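You operate a simulated robot arm through the tools that you are given. There is no shell and no other tool.

The job below is to be done with a simulated two-armed robot. You get a single attempt, and the scene is never put back.

TASK
Put the three bays in lever Q's row on air and test them together.
Fine: white desk; open the three levers of that row, press TEST once and leave the result on the grey display; leave the other levers shut.

Only the result counts: the job must be done as asked and must still hold three seconds after the hand-in. Knocking over, shifting, dropping, spilling or breaking anything else fails it.

THE ROBOT
Two 6-joint arms with fingered hands on one trunk that stands fixed in place. Base frame: the origin is at the foot of the trunk, x ahead of it, y to its left, z up. Units: mm, rad, N and s.
The left shoulder is at [20, 157, 829], the right one opposite. With the tool pointing down near the work surface each hand reaches from about 100 to 800 mm from the base axis, measured 20 degrees to its own side. Payload 4.1 kg a hand.
The tool frame of a hand sits at the grasp point between the pads (the TCP): z along the fingers, y along the line on which they close. The tips reach 33 mm beyond it. Largest opening 112 mm; the body of the gripper starts 39 mm behind the TCP. The gripper is a hand of 4 fingers: y runs from the thumb to the fingers, the wrist lies at [-16, -118, -200] in the tool frame, and closing takes about 1.5 s.
Orientation is that of the tool frame in the base frame, as a unit quaternion [w, x, y, z]. With the fingers straight down and the wrist toward the robot, the tool's x, y and z point along [0, 1, 0], [1, 0, 0] and [0, 0, -1] of the base frame.

THE INTERFACE
- The arms move only by the tool drive_tool. It takes "left_moves", "right_moves" or both (then of equal length, played together; a hand with none holds still); each is a list of rows, each an object of numbers (a shift or turn left out is 0, a gripper value left out holds the last): "x", "y", "z": the shift along the base's x, y, z in units of 25 mm (1.0 is 25 mm); "wx", "wy", "wz": the turn, a rotation vector about the base's x, y, z in units of 4 degrees (1.0 is 4 degrees). In form: [{"x": .., "y": .., "z": .., "wx": .., "wy": .., "wz": ..}, ...]. A call has 1 to 20 rows; each row shifts and turns the commanded pose from where the row before left it. "left_jaw" and "right_jaw" are, for a hand that has rows, the gripper command, from -1 (shut) to 1 (fully open), values between in proportion, set as the call begins (left out, the last holds). A call with a number of a shift or a turn outside -1 to 1 is refused whole. A row lasts 0.2 s, in which the tool goes at most 50 mm and 0.15 rad; a call with a longer step from one row to the next is refused whole, and so is a gripper value outside its range. A pose out of reach is approached as far as the arm can. The call stops where the force on the tool passes 40 N (or 10 N more than at its start, if that is more) or the arm is blocked; 0.2 s more then pass. Each finger travels about 72 mm/s and halts on what it meets, pressing with about 23 N; the grip force reading is that of the motor and also rises with nothing between the fingers. The clock runs only during rows and for 0.2 s after the last one: add rows that do not move to give the fingers time. It gives the time, the measured TCP pose, the force on the tool (base axes), the opening and the grip force at its end, in the units of the frame above (readings bear some noise), with the torque about the TCP (base axes, N m) and any sound that the robot's microphone picked up.
- Cameras (640 x 400 px; columns grow to the right, rows downward): "scene" is now at [40.8, -54.5, 1466.7]; the picture's right is [-0.62, -0.79, 0.00], its down [-0.42, 0.33, -0.85] and it looks along [0.67, -0.52, -0.53] (base axes); focal length 235 px, centre (320, 200). "left" rides on the left gripper at [-66, -89, -130] in its tool frame; the picture's right is [-0.79, -0.29, 0.54], its down [0.55, -0.71, 0.43] and it looks along [0.26, 0.64, 0.72] (tool axes); focal length 247 px, centre (320, 200). "right" rides on the right gripper at [66, -89, -130] in its tool frame; the picture's right is [-0.79, 0.29, -0.54], its down [-0.55, -0.71, 0.44] and it looks along [-0.26, 0.64, 0.72] (tool axes); focal length 247 px, centre (320, 200). There is no depth. A picture from a camera that has moved, and an enlarged one, comes with that camera's place and axes in the base frame and with its lens.
- get_image(camera): a new picture of that camera. No time passes.
- curl_fingers(index, middle, ring, thumb_bend, thumb_turn, hand): sets how far each is bent, from 0 (flat) to 1 (curled in); at 0.3 the hand is open as for a grip, at 0.7 the pads meet at the TCP. One left out holds its place. A second passes; each finger stops where it meets its share of the squeeze, and holds until it gets a number again. A gripper value or a shape takes the hand back. It gives what a move gives, with no picture; readings hold the bend of each and the force on the fingers (four entries, about 0 where the hand has none), thumb and palm. thumb_turn goes from beside the hand (0) to across from the fingers (1), as for a grip.
- preshape(shape, hand): the hand has 4 fingers and takes this shape, open, in about a second: jaw (thumb against the fingers, like two jaws); tri (thumb and two fingers); tip (a fingertip pinch); poke (one finger out to press); point (the index stretched); flat (the hand flat); cup (the hand cupped); fist (a fist). The gripper value then closes the fingers along that shape, each until it touches; the sizes above hold for jaw. It gives what a move gives, with no picture.
- turn_head(pan, tilt): turns the head with the scene camera to pan (to the left, within 1.501 rad either way) and tilt (down, from -0.506 to 1.204), counted from straight ahead of the robot. It gives what a move gives.
- inspect(camera, box): a new picture of the part [left, top, right, bottom] of that camera's present view, enlarged. No time passes.
- close_job(): hands the job in; it is judged then, once.

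Places have to be worked out from the pictures, the camera data and where the tool is seen. Open the grippers and draw the arms clear of the work before you hand the job in, unless the task says otherwise.

The tools are called after "Request:" by a JSON object that holds its "op" and its "data". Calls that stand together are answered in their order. drive_tool: Moves the arms, as the interface text tells. Its arguments: {"type":"object","properties":{"left_moves":{"type":"array"},"left_jaw":{"type":"number"},"right_moves":{"type":"array"},"right_jaw":{"type":"number"}},"required":[]} The other tools are called the same way: preshape (shape, hand) gives the hand a shape; curl_fingers (index, middle, ring, thumb_bend, thumb_turn, hand) moves the fingers one by one; turn_head (pan, tilt) turns the head that bears the scene camera; get_image (camera) takes a picture; inspect (camera, box) takes an enlarged picture of a part of a camera's view; close_job () hands the job in.

At the start:

```text
time_s: 0.0
left_eef_pos: [388.6, -59.6, 1201.9]
left_tcp_rot: [0.001, 0.867, 0.498, 0.001]
left_contact_force: [0.5, 0.4, 0.1]
left_torque: [0.02, -0.01, 0.02]
left_gripper_width: 111.6
left_grip_force: 0.1
left_shape: jaw
left_bend: [0.3, 0.3, 0.3, 0.3, 0.98]
left_finger forces: [0.1, 0.0, 0.1, 0.0, 0.1, 0.1]
right_eef_pos: [306.0, -349.4, 1279.3]
right_tcp_rot: [-0.001, 0.867, 0.499, 0.001]
right_contact_force: [0.5, 1.1, -0.6]
right_torque: [0.0, -0.03, 0.01]
right_gripper_width: 111.6
right_grip_force: 0.0
right_shape: jaw
right_bend: [0.3, 0.3, 0.3, 0.3, 0.98]
right_finger forces: [0.0, 0.0, 0.0, 0.0, 0.0, 0.1]
head pan, tilt: [-0.663, 0.56]
```

scene: 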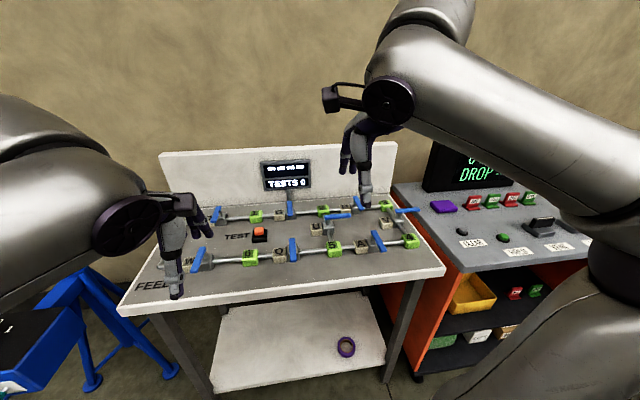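
right: 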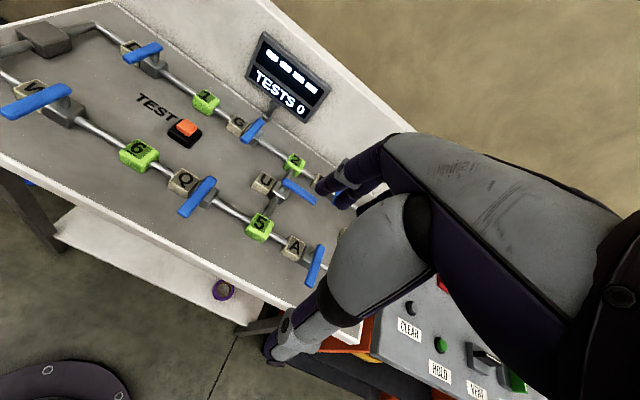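
left: 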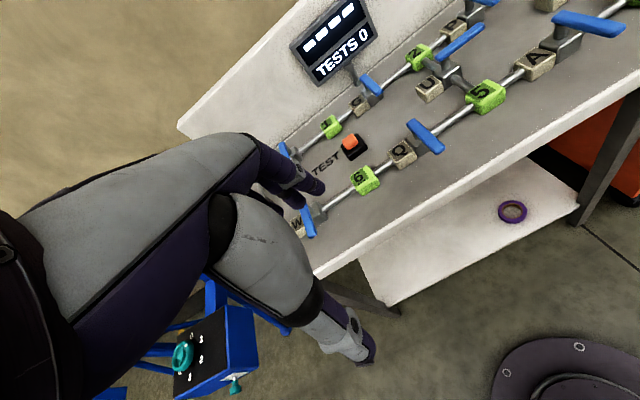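

I begin by looking closely at the white desk to read labels, pipes and the lever states.

Request:
{"op": "inspect", "data": {"camera": "scene", "box": [120, 140, 450, 310]}}

Request:
{"op": "inspect", "data": {"camera": "right", "box": [0, 0, 360, 300]}}

Request:
{"op": "inspect", "data": {"camera": "left", "box": [240, 0, 640, 260]}}

```text
1.94 times, centred on (285, 225) of scene
camera zoom: at [40.8, -54.5, 1466.7], right [-0.62, -0.79, 0.0], down [-0.42, 0.33, -0.85], along [0.67, -0.52, -0.53], focal length 455 px, centre (388, 152)
```

zoom: 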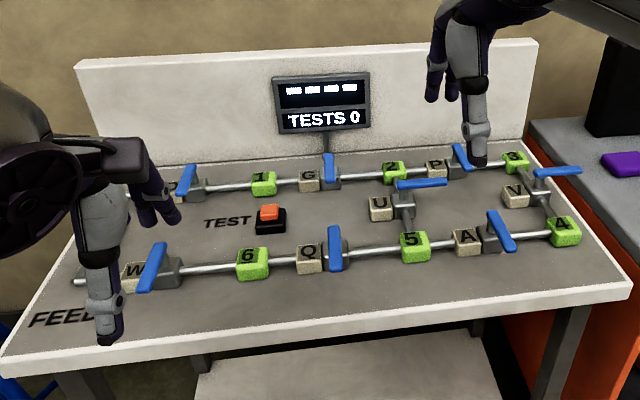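

```text
1.33 times, centred on (180, 150) of right
camera zoom: at [262.2, -247.1, 1410.5], right [-0.15, -0.83, 0.54], down [-0.89, -0.12, -0.44], along [0.43, -0.54, -0.72], focal length 329 px, centre (507, 267)
```

zoom: 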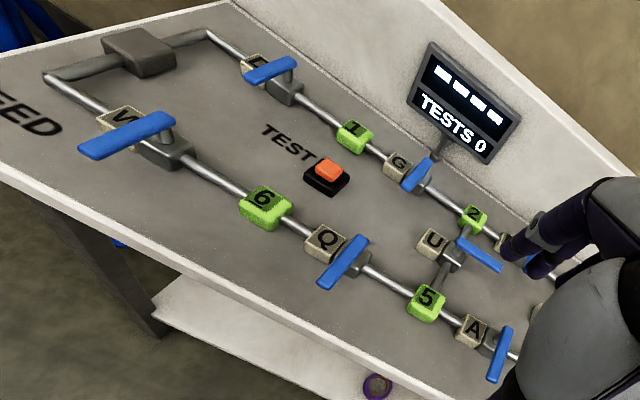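

```text
1.54 times, centred on (440, 130) of left
camera zoom: at [277.9, -70.6, 1332.0], right [-0.65, -0.54, -0.54], down [-0.34, 0.83, -0.44], along [0.69, -0.1, -0.72], focal length 380 px, centre (135, 308)
```

zoom: 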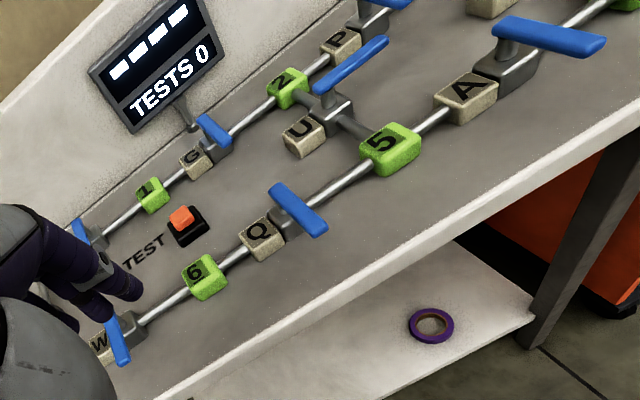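

The network shows two rows: front row W–6–Q–5–A–4 and back row with 1, G, 2, P, 3, with U and V as cross links; all handles sit crosswise to their pipes (shut). I estimate Q's label at about (527,-275,964) with the rows running along (0.50,0.86). First I move the left arm off to the left, out of the way.

Request:
{"op": "drive_tool", "data": {"left_moves": [{"y": 1}, {"y": 1}, {"y": 1}, {"y": 1}, {"y": 1}, {"y": 1}, {"y": 1}, {"y": 1}, {"y": 1}, {"y": 1}, {"y": 1}, {"y": 1}]}}

```text
time_s: 2.6
left_eef_pos: [387.5, 242.2, 1201.8]
left_tcp_rot: [0.0, 0.867, 0.499, 0.0]
left_contact_force: [0.3, -1.2, -0.1]
left_torque: [0.03, -0.01, 0.01]
left_gripper_width: 111.7
left_grip_force: 0.0
left_shape: jaw
left_bend: [0.3, 0.3, 0.3, 0.3, 0.98]
left_finger forces: [0.1, 0.0, 0.0, 0.0, 0.0, 0.0]
right_eef_pos: [306.0, -348.8, 1280.5]
right_tcp_rot: [-0.002, 0.867, 0.498, 0.002]
right_contact_force: [0.7, -0.8, -0.2]
right_torque: [0.01, -0.02, -0.01]
right_gripper_width: 111.7
right_grip_force: 0.0
right_shape: jaw
right_bend: [0.3, 0.3, 0.3, 0.3, 0.98]
right_finger forces: [0.1, 0.1, 0.0, 0.1, 0.0, 0.0]
head pan, tilt: [-0.663, 0.56]
```

The left arm is clear. Now I bring the right hand to about (412,-172,1130) so that its camera looks at lever Q from close by.

Request:
{"op": "drive_tool", "data": {"right_moves": [{"x": 0.6, "y": 1, "z": -0.8}, {"x": 0.6, "y": 1, "z": -0.8}, {"x": 0.6, "y": 1, "z": -0.8}, {"x": 0.6, "y": 1, "z": -0.8}, {"x": 0.6, "y": 1, "z": -0.8}, {"x": 0.6, "y": 1, "z": -0.8}, {"x": 0.6, "y": 1, "z": -0.8}]}}

Request:
{"op": "get_image", "data": {"camera": "right"}}

Request:
{"op": "get_image", "data": {"camera": "scene"}}

```text
time_s: 4.2
left_eef_pos: [387.1, 240.9, 1200.6]
left_tcp_rot: [0.0, 0.867, 0.498, 0.001]
left_contact_force: [0.1, -0.9, 0.2]
left_torque: [0.01, -0.06, 0.01]
left_gripper_width: 111.5
left_grip_force: 0.1
left_shape: jaw
left_bend: [0.3, 0.3, 0.3, 0.3, 0.98]
left_finger forces: [0.0, 0.0, 0.0, 0.1, 0.0, 0.0]
right_eef_pos: [411.9, -174.6, 1138.9]
right_tcp_rot: [-0.001, 0.867, 0.498, 0.002]
right_contact_force: [-0.2, -0.2, 0.9]
right_torque: [0.0, -0.01, 0.0]
right_gripper_width: 111.5
right_grip_force: 0.0
right_shape: jaw
right_bend: [0.3, 0.3, 0.3, 0.3, 0.98]
right_finger forces: [0.0, 0.0, 0.1, 0.0, 0.0, 0.0]
head pan, tilt: [-0.663, 0.56]
```

```text
taken
camera right: at [368.3, -73.2, 1269.1], right [-0.15, -0.83, 0.54], down [-0.89, -0.12, -0.44], along [0.43, -0.54, -0.72], focal length 247 px, centre (320, 200)
```

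right: 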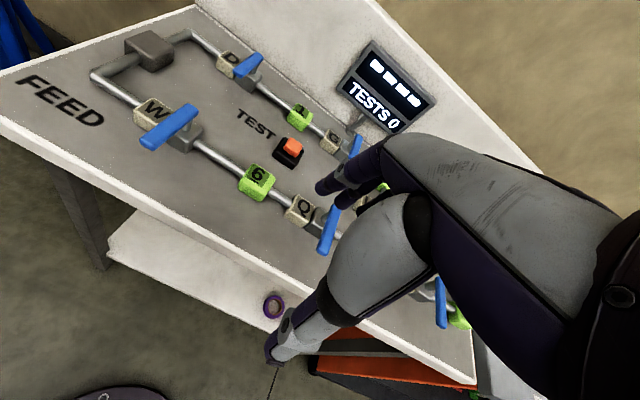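

```text
taken
```

scene: 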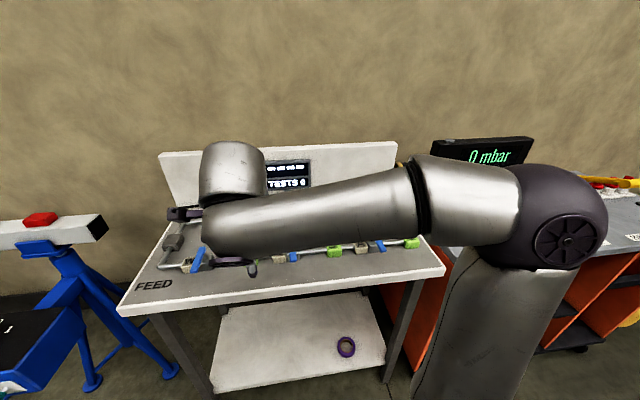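

The Q lever is in the right camera's view now; I enlarge it to see the handle, stem and end details.

Request:
{"op": "inspect", "data": {"camera": "right", "box": [100, 60, 360, 260]}}

Request:
{"op": "inspect", "data": {"camera": "right", "box": [270, 160, 370, 260]}}

```text
2.00 times, centred on (230, 160) of right
camera zoom: at [368.3, -73.2, 1269.1], right [-0.15, -0.83, 0.54], down [-0.89, -0.12, -0.44], along [0.43, -0.54, -0.72], focal length 494 px, centre (500, 280)
```

zoom: 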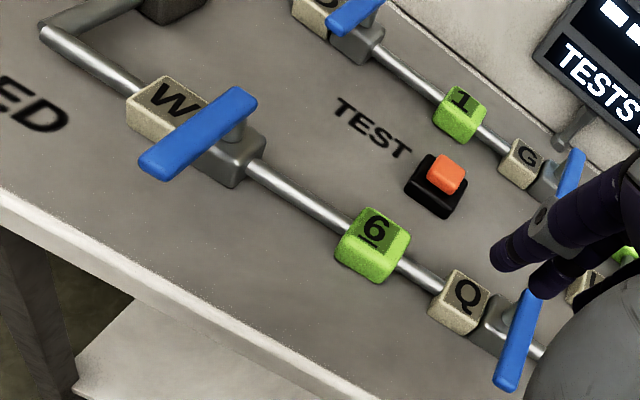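

```text
4.00 times, centred on (320, 210) of right
camera zoom: at [368.3, -73.2, 1269.1], right [-0.15, -0.83, 0.54], down [-0.89, -0.12, -0.44], along [0.43, -0.54, -0.72], focal length 988 px, centre (320, 160)
```

zoom: 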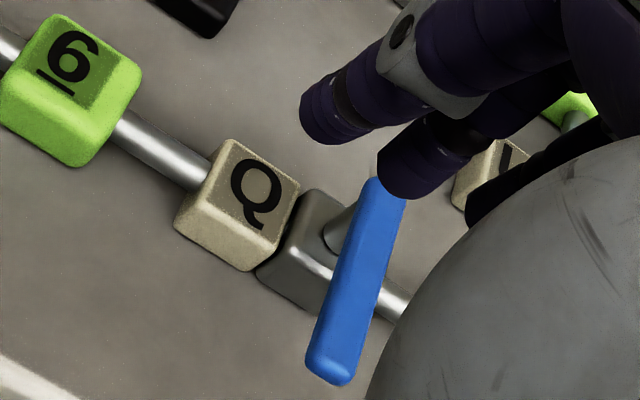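

The handles sit near z≈985 with the stem at their rear end and the long end pointing toward the robot; W's handle runs from about (650,-92) to (581,-53). The desk is at about z≈903 and the TEST top at about (673,-273,945). I'll set the right hand to a poke shape and see where its fingertip is.

Request:
{"op": "preshape", "data": {"hand": "right", "shape": "poke"}}

Request:
{"op": "get_image", "data": {"camera": "right"}}

Request:
{"op": "get_image", "data": {"camera": "left"}}

```text
time_s: 5.1
left_eef_pos: [387.8, 240.9, 1201.0]
left_tcp_rot: [0.001, 0.867, 0.498, -0.001]
left_contact_force: [0.4, 0.0, -0.1]
left_torque: [0.02, 0.01, -0.02]
left_gripper_width: 111.3
left_grip_force: 0.1
left_shape: jaw
left_bend: [0.3, 0.3, 0.3, 0.3, 0.98]
left_finger forces: [0.1, 0.0, 0.0, 0.0, 0.0, 0.1]
right_eef_pos: [411.9, -175.4, 1139.1]
right_tcp_rot: [-0.001, 0.867, 0.499, 0.002]
right_contact_force: [0.5, 0.2, -0.9]
right_torque: [-0.01, 0.0, 0.0]
right_gripper_width: 0.0
right_grip_force: 0.1
right_shape: poke
right_bend: [0.7, 0.7, 0.99, 1.0, 1.0]
right_finger forces: [0.0, 0.0, 0.0, 0.0, 0.1, 0.0]
head pan, tilt: [-0.663, 0.56]
```

```text
taken
camera right: at [368.5, -73.4, 1269.5], right [-0.15, -0.83, 0.54], down [-0.89, -0.12, -0.44], along [0.43, -0.54, -0.72], focal length 247 px, centre (320, 200)
```

right: 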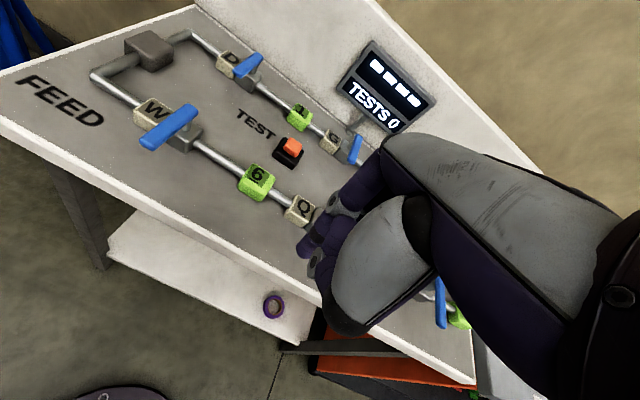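

```text
taken
camera left: at [276.8, 229.7, 1331.3], right [-0.65, -0.54, -0.54], down [-0.34, 0.83, -0.44], along [0.69, -0.1, -0.72], focal length 247 px, centre (320, 200)
```

left: 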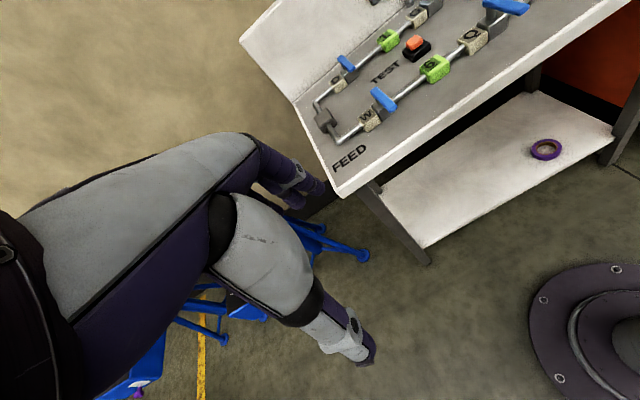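

The poke shape bends index and middle at 0.7; I enlarge the hand view to see which finger sticks out and where its tip is.

Request:
{"op": "inspect", "data": {"camera": "right", "box": [270, 130, 470, 350]}}

Request:
{"op": "turn_head", "data": {"pan": -0.5, "tilt": 0.75}}

Request:
{"op": "get_image", "data": {"camera": "scene"}}

```text
1.82 times, centred on (370, 240) of right
camera zoom: at [368.5, -73.4, 1269.5], right [-0.15, -0.83, 0.54], down [-0.89, -0.12, -0.44], along [0.43, -0.54, -0.72], focal length 449 px, centre (229, 127)
```

zoom: 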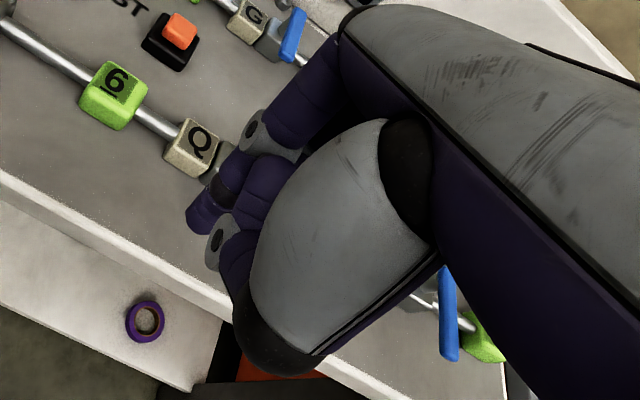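

```text
time_s: 5.8
left_eef_pos: [387.2, 241.0, 1202.4]
left_tcp_rot: [0.001, 0.867, 0.498, 0.001]
left_contact_force: [-0.4, -0.5, 0.5]
left_torque: [0.01, 0.01, -0.01]
left_gripper_width: 111.6
left_grip_force: 0.1
left_shape: jaw
left_bend: [0.3, 0.3, 0.3, 0.3, 0.98]
left_finger forces: [0.1, 0.0, 0.0, 0.0, 0.0, 0.0]
right_eef_pos: [411.8, -174.9, 1137.7]
right_tcp_rot: [0.0, 0.867, 0.498, 0.001]
right_contact_force: [-0.7, 0.1, 0.0]
right_torque: [0.0, 0.0, 0.01]
right_gripper_width: 0.0
right_grip_force: 0.1
right_shape: poke
right_bend: [0.7, 0.7, 0.99, 1.0, 1.0]
right_finger forces: [0.1, 0.0, 0.1, 0.0, 0.0, 0.1]
head pan, tilt: [-0.499, 0.75]
```

```text
taken
```

scene: 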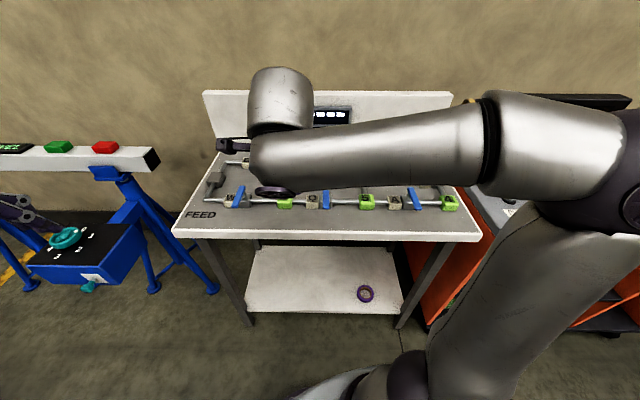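

The fingertips appear to end near the point 33 mm past the TCP, but I want a side view. I'll turn the left hand by about -48° in yaw so its camera can watch the right hand and the desk.

Request:
{"op": "drive_tool", "data": {"left_moves": [{"wz": -1, "x": 0.1, "y": -0.2}, {"wz": -1, "x": 0.1, "y": -0.2}, {"wz": -1, "x": 0.1, "y": -0.2}, {"wz": -1, "x": 0.1, "y": -0.2}, {"wz": -1, "x": 0.1, "y": -0.2}, {"wz": -1, "x": 0.1, "y": -0.2}, {"wz": -1, "x": 0.1, "y": -0.2}, {"wz": -1, "x": 0.1, "y": -0.2}, {"wz": -1, "x": 0.1, "y": -0.2}, {"wz": -1, "x": 0.1, "y": -0.2}, {"wz": -1, "x": 0.1, "y": -0.2}, {"wz": -1, "x": 0.1, "y": -0.2}]}}

Request:
{"op": "get_image", "data": {"camera": "left"}}

```text
time_s: 8.4
left_eef_pos: [417.9, 183.0, 1201.7]
left_tcp_rot: [0.001, 0.995, 0.103, 0.0]
left_contact_force: [0.2, -0.9, 0.3]
left_torque: [-0.01, 0.0, 0.0]
left_gripper_width: 112.0
left_grip_force: 0.2
left_shape: jaw
left_bend: [0.3, 0.3, 0.3, 0.3, 0.98]
left_finger forces: [0.1, 0.0, 0.1, 0.0, 0.0, 0.1]
right_eef_pos: [412.6, -174.7, 1137.7]
right_tcp_rot: [-0.001, 0.867, 0.499, 0.001]
right_contact_force: [-0.4, -0.3, 0.4]
right_torque: [-0.03, -0.01, 0.01]
right_gripper_width: 0.0
right_grip_force: 0.1
right_shape: poke
right_bend: [0.7, 0.7, 0.99, 1.0, 1.0]
right_finger forces: [0.0, 0.0, 0.1, 0.0, 0.0, 0.0]
head pan, tilt: [-0.499, 0.75]
```

```text
taken
camera left: at [335.2, 256.1, 1331.6], right [-0.83, 0.12, -0.54], down [0.4, 0.81, -0.44], along [0.38, -0.58, -0.72], focal length 247 px, centre (320, 200)
```

left: 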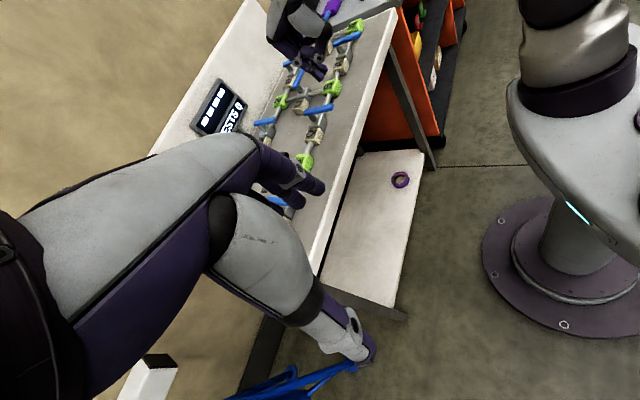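

The left camera now sees the right hand at the top of its view; I enlarge it.

Request:
{"op": "inspect", "data": {"camera": "left", "box": [220, 0, 400, 200]}}

Request:
{"op": "inspect", "data": {"camera": "left", "box": [260, 0, 350, 90]}}

```text
2.00 times, centred on (310, 100) of left
camera zoom: at [335.2, 256.1, 1331.6], right [-0.83, 0.12, -0.54], down [0.4, 0.81, -0.44], along [0.38, -0.58, -0.72], focal length 494 px, centre (340, 400)
```

zoom: 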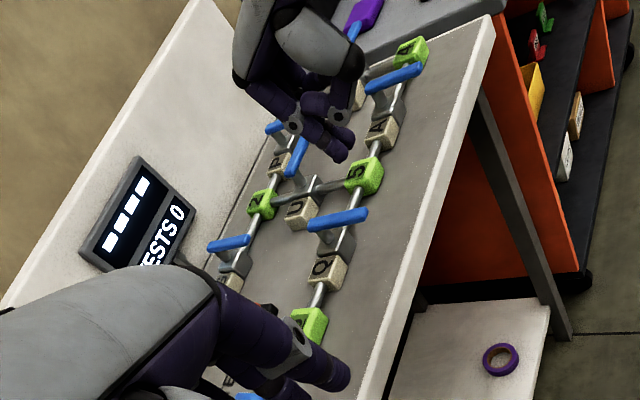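

```text
4.44 times, centred on (305, 45) of left
camera zoom: at [335.2, 256.1, 1331.6], right [-0.83, 0.12, -0.54], down [0.4, 0.81, -0.44], along [0.38, -0.58, -0.72], focal length 1098 px, centre (387, 889)
```

zoom: 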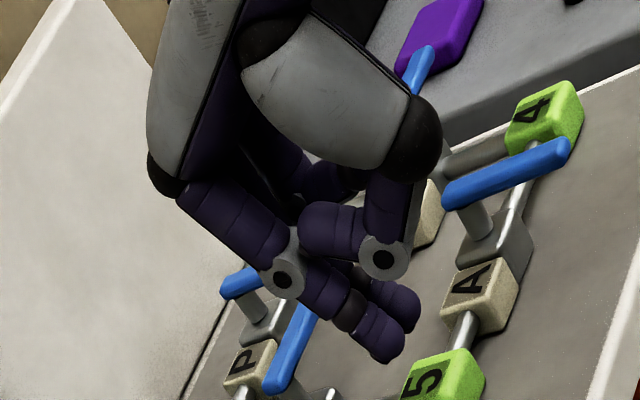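

I can see index and middle fingertips side by side just below the TCP, with the thumb folded on the robot's side. I now zoom on levers Q and A for any hint about the swing direction.

Request:
{"op": "inspect", "data": {"camera": "left", "box": [290, 90, 350, 150]}}

Request:
{"op": "inspect", "data": {"camera": "left", "box": [310, 10, 370, 70]}}

Request:
{"op": "inspect", "data": {"camera": "scene", "box": [180, 90, 480, 250]}}

Request:
{"op": "inspect", "data": {"camera": "right", "box": [120, 80, 220, 160]}}

```text
6.67 times, centred on (320, 120) of left
camera zoom: at [335.2, 256.1, 1331.6], right [-0.83, 0.12, -0.54], down [0.4, 0.81, -0.44], along [0.38, -0.58, -0.72], focal length 1646 px, centre (320, 733)
```

zoom: 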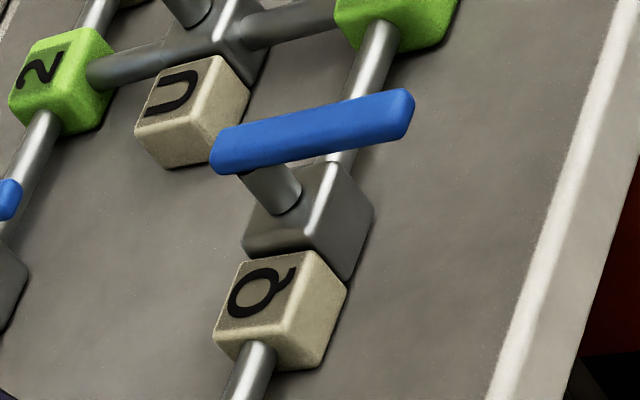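

```text
6.67 times, centred on (340, 40) of left
camera zoom: at [335.2, 256.1, 1331.6], right [-0.83, 0.12, -0.54], down [0.4, 0.81, -0.44], along [0.38, -0.58, -0.72], focal length 1646 px, centre (187, 1267)
```

zoom: 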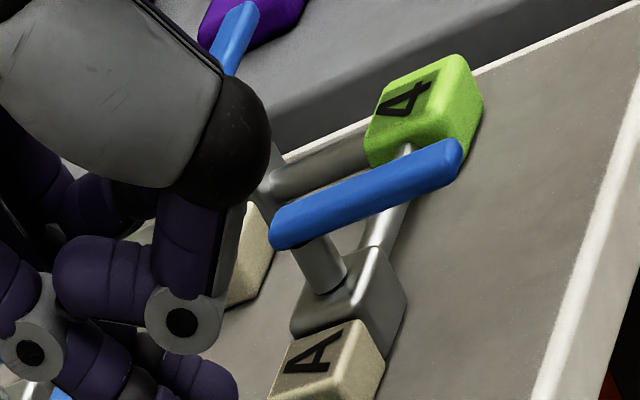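

```text
2.13 times, centred on (330, 170) of scene
camera zoom: at [42.9, -38.9, 1450.2], right [-0.48, -0.88, 0.0], down [-0.6, 0.33, -0.73], along [0.64, -0.35, -0.68], focal length 501 px, centre (299, 264)
```

zoom: 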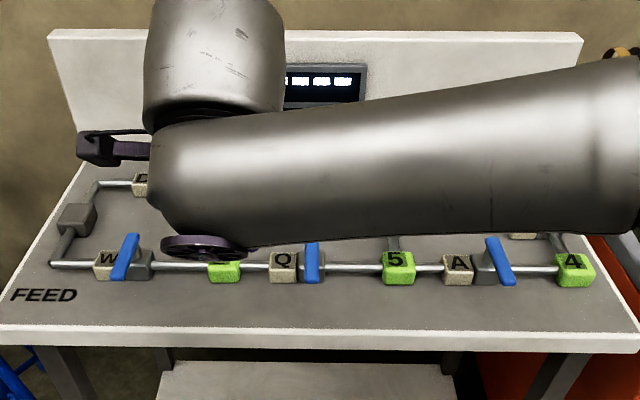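

```text
5.00 times, centred on (170, 120) of right
camera zoom: at [368.5, -73.1, 1269.4], right [-0.15, -0.83, 0.54], down [-0.89, -0.12, -0.44], along [0.43, -0.54, -0.72], focal length 1235 px, centre (1070, 600)
```

zoom: 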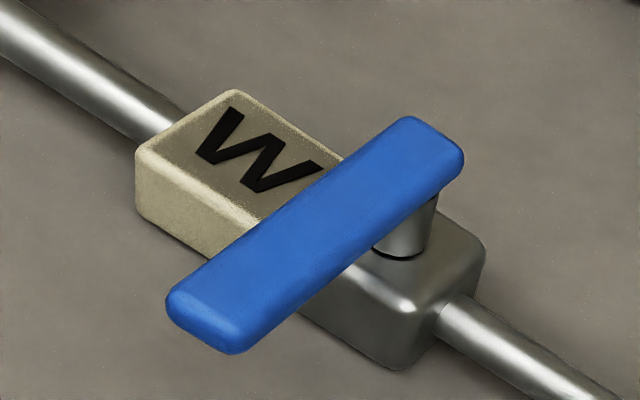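

No markings show the swing direction, so I'll test gently. For exact heights I enlarge W and A in the scene camera to triangulate the handles.

Request:
{"op": "inspect", "data": {"camera": "scene", "box": [215, 175, 275, 215]}}

Request:
{"op": "inspect", "data": {"camera": "scene", "box": [290, 175, 350, 215]}}

Request:
{"op": "inspect", "data": {"camera": "scene", "box": [380, 175, 440, 215]}}

```text
10.00 times, centred on (245, 195) of scene
camera zoom: at [42.9, -38.9, 1450.2], right [-0.48, -0.88, 0.0], down [-0.6, 0.33, -0.73], along [0.64, -0.35, -0.68], focal length 2348 px, centre (1070, 250)
```

zoom: 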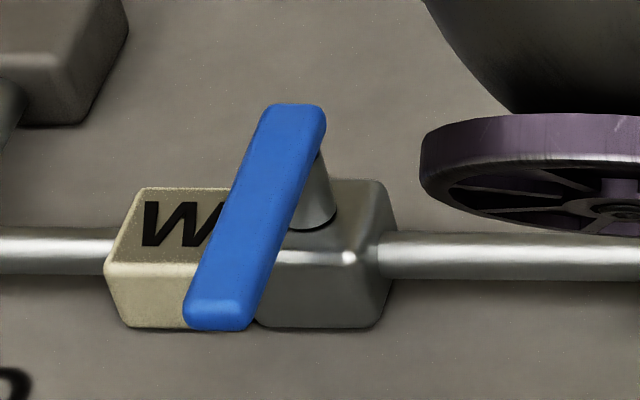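

```text
10.00 times, centred on (320, 195) of scene
camera zoom: at [42.9, -38.9, 1450.2], right [-0.48, -0.88, 0.0], down [-0.6, 0.33, -0.73], along [0.64, -0.35, -0.68], focal length 2348 px, centre (320, 250)
```

zoom: 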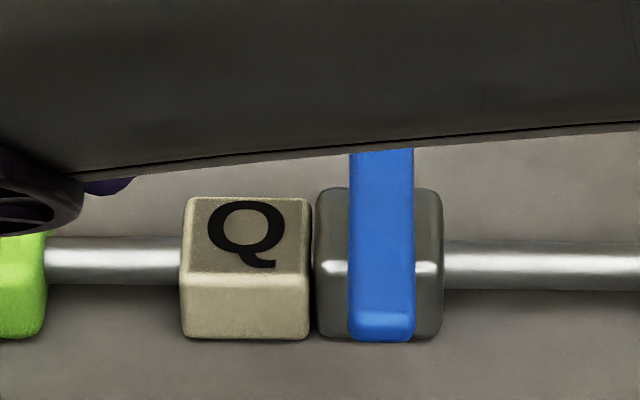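

```text
10.00 times, centred on (410, 195) of scene
camera zoom: at [42.9, -38.9, 1450.2], right [-0.48, -0.88, 0.0], down [-0.6, 0.33, -0.73], along [0.64, -0.35, -0.68], focal length 2348 px, centre (-580, 250)
```

zoom: 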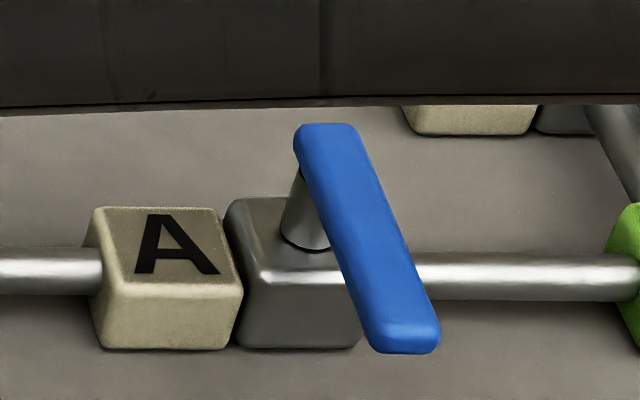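

Refined triangulation: handle tops at about z≈977, label tops about 950, desk about 917. In desk axes f=(0.864,-0.503), l=(0.503,0.864), the pivots lie near W(598,247), Q(600,-16), A(600,-279). I set all three right-hand fingers level, so that their side makes a well-defined pusher, and look at it.

Request:
{"op": "curl_fingers", "data": {"hand": "right", "index": 0.7, "middle": 0.7, "ring": 0.7, "thumb_bend": 1.0, "thumb_turn": 1.0}}

Request:
{"op": "inspect", "data": {"camera": "left", "box": [260, 0, 350, 90]}}

Request:
{"op": "inspect", "data": {"camera": "right", "box": [270, 180, 370, 280]}}

```text
time_s: 9.4
left_eef_pos: [417.3, 181.5, 1202.0]
left_tcp_rot: [0.001, 0.995, 0.103, 0.0]
left_contact_force: [-0.5, -0.1, -0.3]
left_torque: [-0.02, -0.03, 0.01]
left_gripper_width: 111.5
left_grip_force: 0.0
left_shape: jaw
left_bend: [0.3, 0.3, 0.3, 0.3, 0.98]
left_finger forces: [0.0, 0.0, 0.0, 0.1, 0.0, 0.0]
right_eef_pos: [412.0, -174.8, 1138.4]
right_tcp_rot: [-0.001, 0.867, 0.498, 0.002]
right_contact_force: [0.7, -0.7, 0.0]
right_torque: [0.0, -0.03, 0.0]
right_gripper_width: 28.2
right_grip_force: 0.2
right_shape: fingers
right_bend: [0.28, 0.7, 0.7, 1.0, 1.0]
right_finger forces: [0.1, 0.0, 0.0, 0.1, 0.0, 0.0]
head pan, tilt: [-0.499, 0.75]
```

```text
4.44 times, centred on (305, 45) of left
camera zoom: at [335.1, 256.0, 1331.7], right [-0.83, 0.12, -0.54], down [0.4, 0.81, -0.44], along [0.38, -0.58, -0.72], focal length 1098 px, centre (387, 889)
```

zoom: 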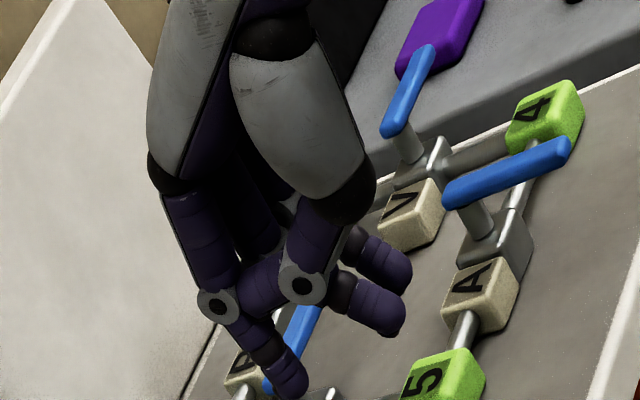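

```text
4.00 times, centred on (320, 230) of right
camera zoom: at [368.6, -73.2, 1269.3], right [-0.15, -0.83, 0.54], down [-0.89, -0.12, -0.44], along [0.43, -0.54, -0.72], focal length 988 px, centre (320, 80)
```

zoom: 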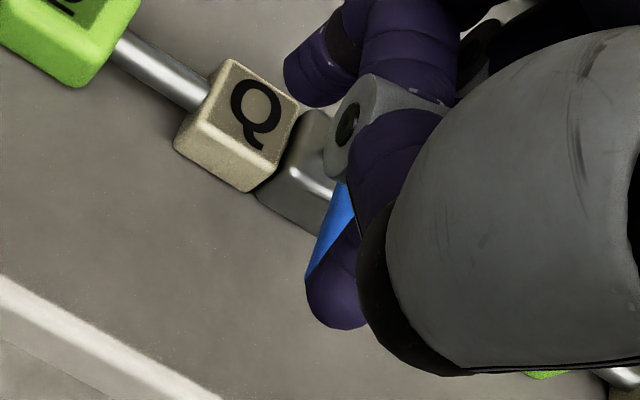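

The thumb got in the index's way (index only at 0.28), so this shape is no good. I'll go back to the jaw shape and shut it instead, which gives a solid block of three fingers and thumb meeting at the TCP.

Request:
{"op": "preshape", "data": {"hand": "right", "shape": "jaw"}}

Request:
{"op": "drive_tool", "data": {"right_moves": [{}, {}, {}, {}, {}, {}, {}, {}], "right_jaw": -1}}

Request:
{"op": "inspect", "data": {"camera": "left", "box": [260, 0, 350, 90]}}

Request:
{"op": "inspect", "data": {"camera": "right", "box": [270, 180, 370, 280]}}

```text
time_s: 10.3
left_eef_pos: [418.2, 183.1, 1202.0]
left_tcp_rot: [0.002, 0.995, 0.103, -0.001]
left_contact_force: [-0.2, -0.1, 0.1]
left_torque: [0.03, -0.04, 0.0]
left_gripper_width: 111.6
left_grip_force: 0.0
left_shape: jaw
left_bend: [0.3, 0.3, 0.3, 0.3, 0.98]
left_finger forces: [0.0, 0.1, 0.0, 0.0, 0.0, 0.0]
right_eef_pos: [412.4, -173.8, 1140.0]
right_tcp_rot: [0.0, 0.866, 0.499, 0.002]
right_contact_force: [-0.2, 0.4, 0.1]
right_torque: [0.0, 0.03, 0.0]
right_gripper_width: 111.5
right_grip_force: 0.1
right_shape: jaw
right_bend: [0.3, 0.3, 0.3, 0.3, 0.98]
right_finger forces: [0.1, 0.0, 0.0, 0.0, 0.0, 0.1]
head pan, tilt: [-0.499, 0.75]
```

```text
time_s: 12.1
left_eef_pos: [418.0, 181.7, 1202.5]
left_tcp_rot: [0.001, 0.995, 0.103, 0.0]
left_contact_force: [0.0, -0.1, -0.2]
left_torque: [-0.02, 0.01, -0.01]
left_gripper_width: 111.7
left_grip_force: 0.0
left_shape: jaw
left_bend: [0.3, 0.3, 0.3, 0.3, 0.98]
left_finger forces: [0.0, 0.0, 0.0, 0.1, 0.0, 0.0]
right_eef_pos: [411.7, -174.1, 1138.9]
right_tcp_rot: [-0.001, 0.867, 0.499, 0.001]
right_contact_force: [-0.7, -0.4, 0.5]
right_torque: [0.01, 0.04, -0.03]
right_gripper_width: 0.0
right_grip_force: 22.7
right_shape: jaw
right_bend: [0.7, 0.7, 0.7, 0.5, 1.0]
right_finger forces: [0.0, 0.1, 0.0, 0.0, 0.0, 0.0]
head pan, tilt: [-0.499, 0.75]
```

```text
4.44 times, centred on (305, 45) of left
camera zoom: at [335.1, 256.0, 1331.7], right [-0.83, 0.12, -0.54], down [0.4, 0.81, -0.44], along [0.38, -0.58, -0.72], focal length 1098 px, centre (387, 889)
```

zoom: 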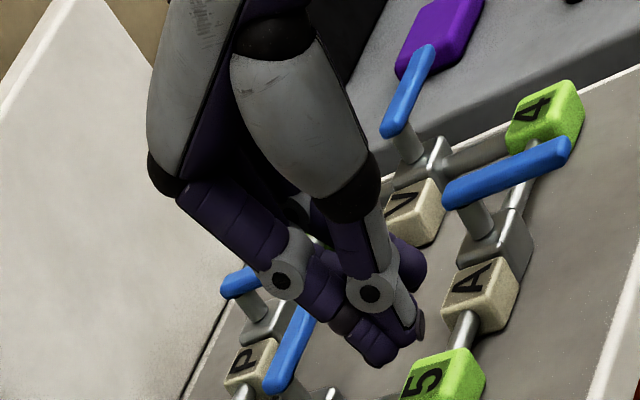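

```text
4.00 times, centred on (320, 230) of right
camera zoom: at [368.6, -73.2, 1269.3], right [-0.15, -0.83, 0.54], down [-0.89, -0.12, -0.44], along [0.43, -0.54, -0.72], focal length 988 px, centre (320, 80)
```

zoom: 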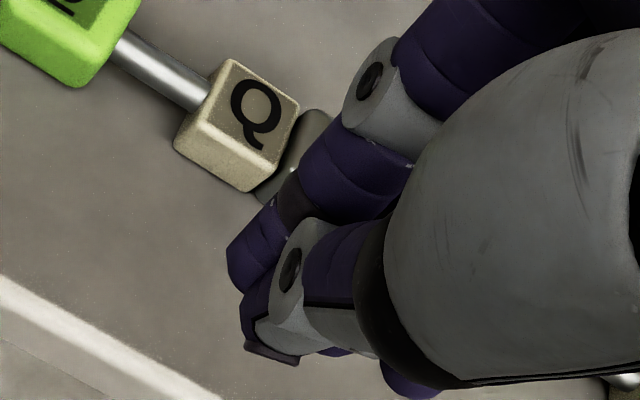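

The shut jaw makes a neat block. I now move it to the near-left of Q's handle end, at desk coordinates about (540, 56) and z≈1040, still above everything.

Request:
{"op": "drive_tool", "data": {"right_moves": [{"x": 0.832, "y": -0.484}, {"x": 0.832, "y": -0.484}, {"x": 0.832, "y": -0.484}, {"x": 0.832, "y": -0.484, "z": -0.5}, {"z": -0.9}, {"z": -0.9}, {"z": -0.9}, {"z": -0.8}, {}]}}

Request:
{"op": "get_image", "data": {"camera": "right"}}

Request:
{"op": "inspect", "data": {"camera": "left", "box": [260, 40, 380, 180]}}

Request:
{"op": "get_image", "data": {"camera": "scene"}}

```text
time_s: 14.1
left_eef_pos: [417.8, 181.5, 1201.5]
left_tcp_rot: [0.0, 0.995, 0.103, -0.001]
left_contact_force: [0.1, -0.3, 0.1]
left_torque: [0.0, -0.01, -0.01]
left_gripper_width: 111.7
left_grip_force: 0.0
left_shape: jaw
left_bend: [0.3, 0.3, 0.3, 0.3, 0.98]
left_finger forces: [0.0, 0.0, 0.0, 0.1, 0.0, 0.0]
right_eef_pos: [496.0, -221.4, 1040.8]
right_tcp_rot: [-0.001, 0.867, 0.499, 0.002]
right_contact_force: [-0.8, 0.9, 0.6]
right_torque: [-0.03, -0.02, 0.02]
right_gripper_width: 0.1
right_grip_force: 23.0
right_shape: jaw
right_bend: [0.7, 0.7, 0.7, 0.5, 1.0]
right_finger forces: [0.0, 0.1, 0.0, 0.0, 0.1, 0.1]
head pan, tilt: [-0.499, 0.75]
```

```text
taken
camera right: at [451.4, -120.2, 1171.2], right [-0.15, -0.83, 0.54], down [-0.89, -0.12, -0.44], along [0.43, -0.54, -0.72], focal length 247 px, centre (320, 200)
```

right: 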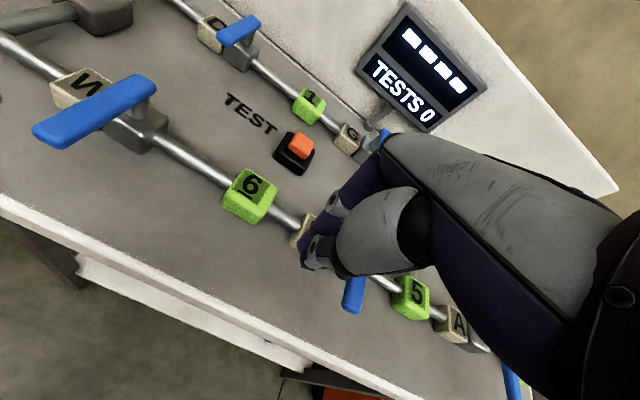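

```text
2.86 times, centred on (320, 110) of left
camera zoom: at [335.1, 256.0, 1331.7], right [-0.83, 0.12, -0.54], down [0.4, 0.81, -0.44], along [0.38, -0.58, -0.72], focal length 706 px, centre (320, 457)
```

zoom: 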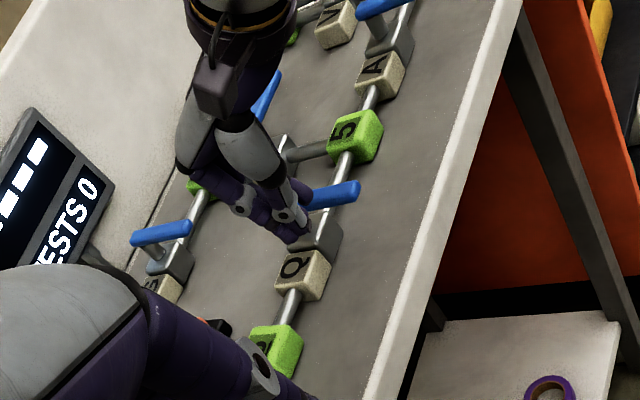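

```text
taken
```

scene: 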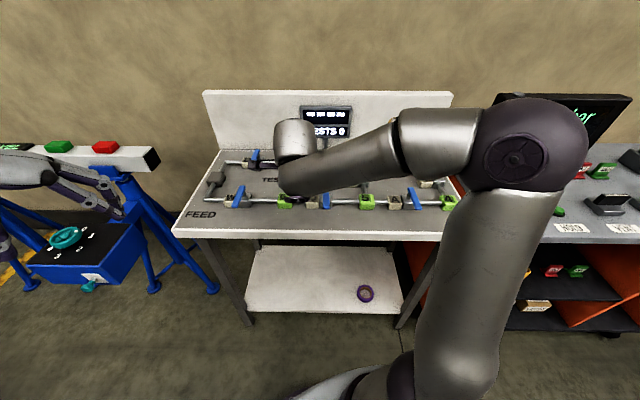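

The tip's predicted pixel matches where it is seen, so the geometry is consistent; Q's front end triangulates to about (448,-280,~982). I descend to TCP z≈987 next to the handle's near end and check.

Request:
{"op": "drive_tool", "data": {"right_moves": [{"z": -0.6}, {"z": -0.6}, {"z": -0.5}, {"z": -0.44}, {}]}}

Request:
{"op": "inspect", "data": {"camera": "left", "box": [280, 70, 360, 150]}}

Request:
{"op": "inspect", "data": {"camera": "right", "box": [260, 170, 420, 330]}}

```text
time_s: 15.3
left_eef_pos: [416.1, 181.7, 1201.6]
left_tcp_rot: [0.001, 0.995, 0.102, 0.0]
left_contact_force: [-0.8, 0.7, -0.4]
left_torque: [-0.04, -0.01, 0.01]
left_gripper_width: 111.5
left_grip_force: 0.1
left_shape: jaw
left_bend: [0.3, 0.3, 0.3, 0.3, 0.98]
left_finger forces: [0.1, 0.0, 0.0, 0.1, 0.0, 0.0]
right_eef_pos: [493.7, -222.3, 986.6]
right_tcp_rot: [-0.002, 0.867, 0.498, 0.002]
right_contact_force: [0.5, -0.6, 0.0]
right_torque: [0.01, -0.02, 0.02]
right_gripper_width: 0.2
right_grip_force: 23.2
right_shape: jaw
right_bend: [0.7, 0.7, 0.7, 0.5, 1.0]
right_finger forces: [0.0, 0.0, 0.0, 0.0, 0.1, 0.0]
head pan, tilt: [-0.499, 0.75]
```

```text
5.00 times, centred on (320, 110) of left
camera zoom: at [335.1, 256.0, 1331.7], right [-0.83, 0.12, -0.54], down [0.4, 0.81, -0.44], along [0.38, -0.58, -0.72], focal length 1235 px, centre (320, 650)
```

zoom: 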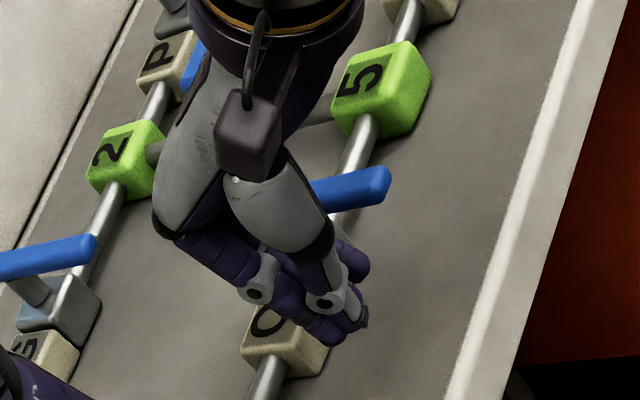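

```text
2.50 times, centred on (340, 250) of right
camera zoom: at [449.9, -120.8, 1117.3], right [-0.15, -0.83, 0.54], down [-0.89, -0.12, -0.44], along [0.43, -0.54, -0.72], focal length 617 px, centre (270, 75)
```

zoom: 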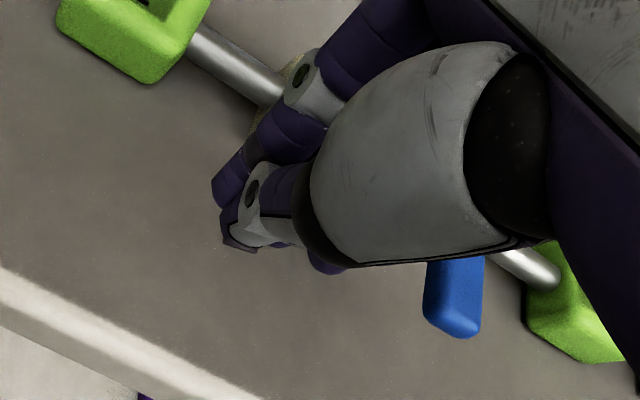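

The fingertips are in front of Q's label and to the left of the handle, with no contact. I push gently toward −l (to the right) in 10 mm steps to see whether the handle swings that way.

Request:
{"op": "drive_tool", "data": {"right_moves": [{"x": -0.201, "y": -0.346}, {"x": -0.201, "y": -0.346}, {"x": -0.201, "y": -0.346}, {"x": -0.201, "y": -0.346}, {"x": -0.201, "y": -0.346}]}}

Request:
{"op": "inspect", "data": {"camera": "left", "box": [280, 70, 360, 150]}}

Request:
{"op": "inspect", "data": {"camera": "right", "box": [260, 170, 420, 330]}}

```text
time_s: 16.5
left_eef_pos: [418.0, 182.0, 1201.5]
left_tcp_rot: [0.001, 0.995, 0.104, 0.0]
left_contact_force: [0.0, 0.4, -0.3]
left_torque: [0.01, -0.02, 0.01]
left_gripper_width: 111.8
left_grip_force: 0.1
left_shape: jaw
left_bend: [0.3, 0.3, 0.3, 0.3, 0.98]
left_finger forces: [0.0, 0.0, 0.1, 0.0, 0.0, 0.1]
right_eef_pos: [469.1, -265.8, 985.6]
right_tcp_rot: [0.0, 0.867, 0.499, 0.001]
right_contact_force: [0.7, 0.5, -0.7]
right_torque: [-0.01, -0.02, 0.0]
right_gripper_width: 0.1
right_grip_force: 22.9
right_shape: jaw
right_bend: [0.7, 0.7, 0.7, 0.5, 1.0]
right_finger forces: [0.0, 0.0, 0.3, 0.1, 0.1, 0.0]
head pan, tilt: [-0.499, 0.75]
```

```text
5.00 times, centred on (320, 110) of left
camera zoom: at [335.2, 256.1, 1331.6], right [-0.83, 0.12, -0.54], down [0.4, 0.81, -0.44], along [0.38, -0.58, -0.72], focal length 1235 px, centre (320, 650)
```

zoom: 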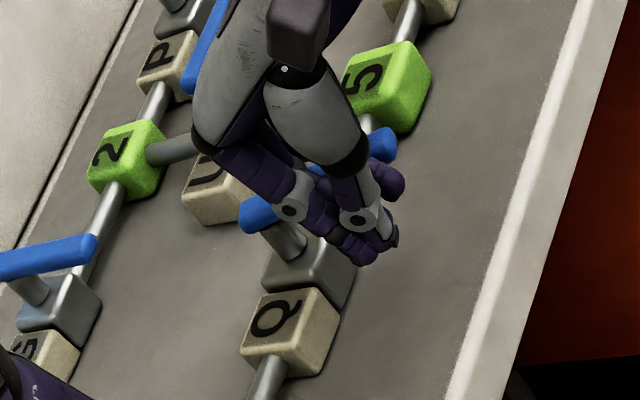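

```text
2.50 times, centred on (340, 250) of right
camera zoom: at [425.3, -164.2, 1116.5], right [-0.15, -0.83, 0.54], down [-0.89, -0.12, -0.44], along [0.43, -0.54, -0.72], focal length 617 px, centre (270, 75)
```

zoom: 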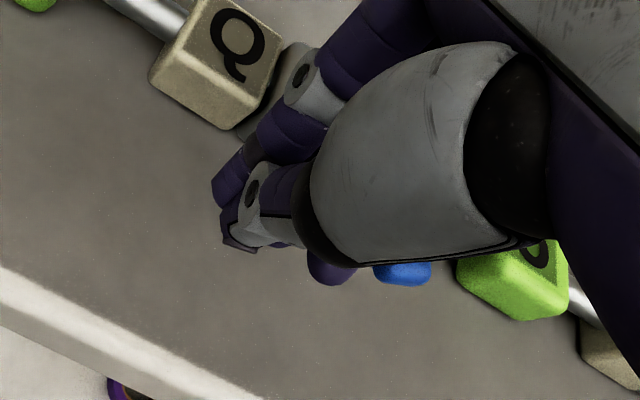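

The handle swings freely toward −l (counter-clockwise), so that is the opening way. I follow the arc round to roughly 80° and look again.

Request:
{"op": "drive_tool", "data": {"right_moves": [{"x": -0.27, "y": -0.305}, {"x": -0.141, "y": -0.52}, {"x": 0.018, "y": -0.566}, {"x": 0.145, "y": -0.547}, {"x": 0.067, "y": -0.363}]}}

Request:
{"op": "inspect", "data": {"camera": "left", "box": [280, 60, 360, 140]}}

Request:
{"op": "inspect", "data": {"camera": "right", "box": [260, 120, 420, 280]}}

```text
time_s: 17.7
left_eef_pos: [419.0, 182.5, 1201.0]
left_tcp_rot: [0.001, 0.995, 0.103, 0.0]
left_contact_force: [0.8, 0.6, 1.0]
left_torque: [-0.01, 0.02, -0.01]
left_gripper_width: 111.6
left_grip_force: 0.1
left_shape: jaw
left_bend: [0.3, 0.3, 0.3, 0.3, 0.98]
left_finger forces: [0.0, 0.0, 0.0, 0.0, 0.1, 0.0]
right_eef_pos: [465.1, -324.5, 986.7]
right_tcp_rot: [-0.001, 0.867, 0.498, 0.002]
right_contact_force: [0.8, 1.3, 0.0]
right_torque: [0.01, -0.04, -0.02]
right_gripper_width: 0.0
right_grip_force: 23.4
right_shape: jaw
right_bend: [0.7, 0.7, 0.7, 0.5, 1.0]
right_finger forces: [0.1, 0.5, 0.0, 0.0, 0.0, 0.0]
head pan, tilt: [-0.499, 0.75]
```

```text
5.00 times, centred on (320, 100) of left
camera zoom: at [335.1, 256.1, 1331.7], right [-0.83, 0.12, -0.54], down [0.4, 0.81, -0.44], along [0.38, -0.58, -0.72], focal length 1235 px, centre (320, 700)
```

zoom: 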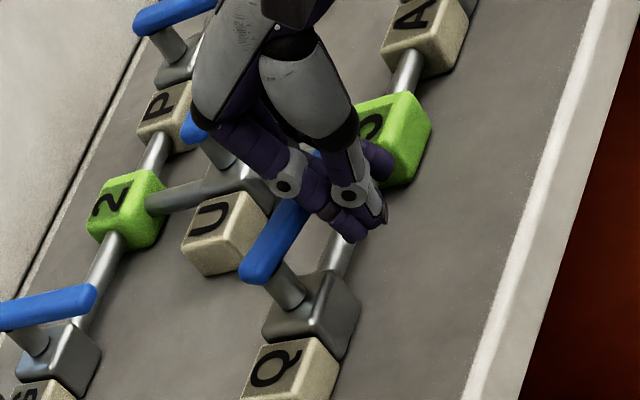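

```text
2.50 times, centred on (340, 200) of right
camera zoom: at [420.9, -221.9, 1117.2], right [-0.15, -0.83, 0.54], down [-0.89, -0.12, -0.44], along [0.43, -0.54, -0.72], focal length 617 px, centre (270, 200)
```

zoom: 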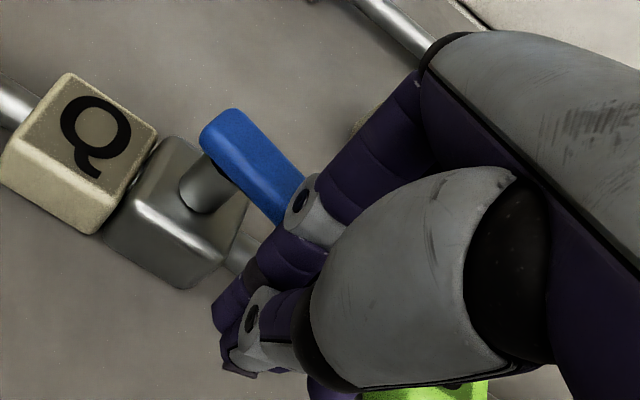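

The handle is at about 70–75° now. I push it a further 10 mm along +f in small steps to bring it in line with the pipe.

Request:
{"op": "drive_tool", "data": {"right_moves": [{"x": 0.133, "y": -0.17}, {"x": 0.133, "y": -0.17}, {}]}}

Request:
{"op": "inspect", "data": {"camera": "left", "box": [280, 60, 360, 140]}}

Request:
{"op": "inspect", "data": {"camera": "right", "box": [220, 100, 380, 260]}}

```text
time_s: 18.5
left_eef_pos: [418.2, 182.1, 1202.8]
left_tcp_rot: [0.002, 0.995, 0.103, 0.0]
left_contact_force: [-0.7, 0.4, 0.3]
left_torque: [0.03, -0.02, 0.01]
left_gripper_width: 111.8
left_grip_force: 0.0
left_shape: jaw
left_bend: [0.3, 0.3, 0.3, 0.3, 0.98]
left_finger forces: [0.0, 0.0, 0.0, 0.1, 0.0, 0.0]
right_eef_pos: [470.7, -331.9, 985.2]
right_tcp_rot: [-0.001, 0.867, 0.499, 0.002]
right_contact_force: [0.1, 0.0, 0.2]
right_torque: [-0.01, 0.05, 0.02]
right_gripper_width: 0.1
right_grip_force: 23.0
right_shape: jaw
right_bend: [0.7, 0.7, 0.7, 0.5, 1.0]
right_finger forces: [0.0, 0.0, 0.1, 0.0, 0.1, 0.1]
head pan, tilt: [-0.499, 0.75]
```

```text
5.00 times, centred on (320, 100) of left
camera zoom: at [335.1, 256.0, 1331.7], right [-0.83, 0.12, -0.54], down [0.4, 0.81, -0.44], along [0.38, -0.58, -0.72], focal length 1235 px, centre (320, 700)
```

zoom: 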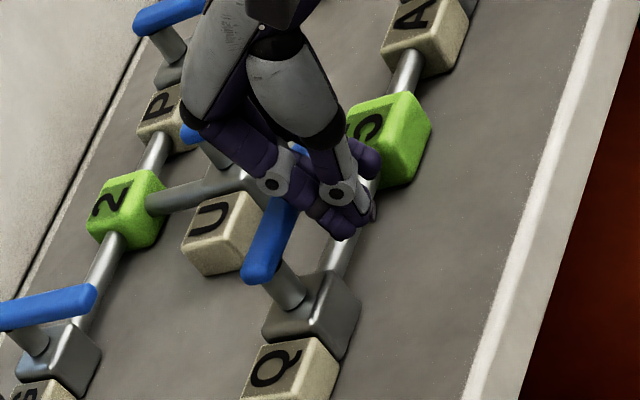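

```text
2.50 times, centred on (300, 180) of right
camera zoom: at [427.3, -230.2, 1117.0], right [-0.15, -0.83, 0.54], down [-0.89, -0.12, -0.44], along [0.43, -0.54, -0.72], focal length 617 px, centre (370, 250)
```

zoom: 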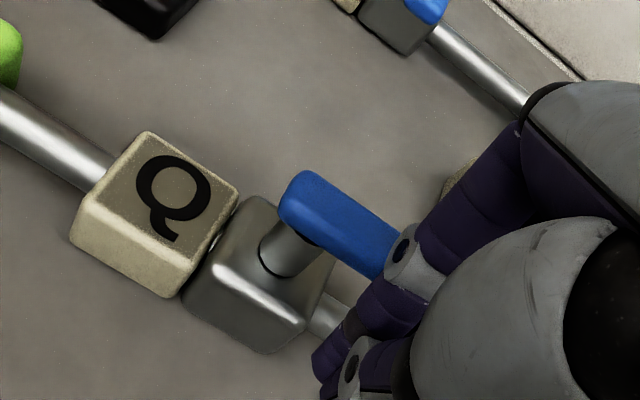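

The handle is within a couple of degrees of the pipe direction. I nudge 3 mm more along +f to feel whether there's an end stop.

Request:
{"op": "drive_tool", "data": {"right_moves": [{"x": 0.104, "y": -0.06}, {}]}}

Request:
{"op": "inspect", "data": {"camera": "right", "box": [220, 100, 380, 260]}}

```text
time_s: 19.1
left_eef_pos: [416.4, 181.8, 1200.5]
left_tcp_rot: [0.001, 0.995, 0.103, 0.0]
left_contact_force: [-0.1, 0.2, -0.8]
left_torque: [0.03, 0.01, -0.01]
left_gripper_width: 111.6
left_grip_force: 0.1
left_shape: jaw
left_bend: [0.3, 0.3, 0.3, 0.3, 0.98]
left_finger forces: [0.0, 0.0, 0.0, 0.0, 0.0, 0.1]
right_eef_pos: [473.7, -331.9, 987.0]
right_tcp_rot: [-0.001, 0.867, 0.499, 0.003]
right_contact_force: [-1.0, 0.3, 0.2]
right_torque: [-0.02, 0.01, -0.04]
right_gripper_width: 0.0
right_grip_force: 22.6
right_shape: jaw
right_bend: [0.7, 0.7, 0.7, 0.5, 1.0]
right_finger forces: [0.0, 1.6, 0.0, 0.1, 0.0, 0.0]
head pan, tilt: [-0.499, 0.75]
```

```text
2.50 times, centred on (300, 180) of right
camera zoom: at [429.5, -231.3, 1116.9], right [-0.15, -0.83, 0.54], down [-0.89, -0.12, -0.44], along [0.43, -0.54, -0.72], focal length 617 px, centre (370, 250)
```

zoom: 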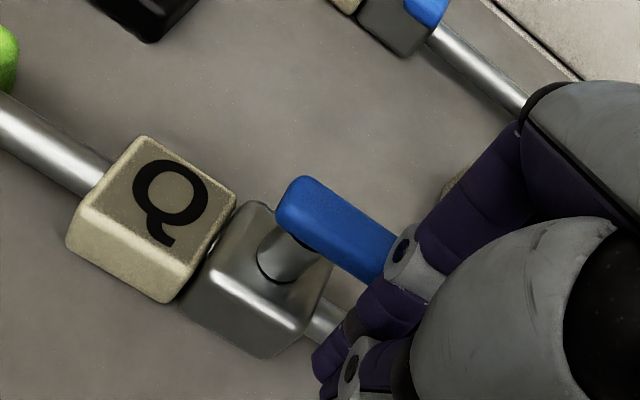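

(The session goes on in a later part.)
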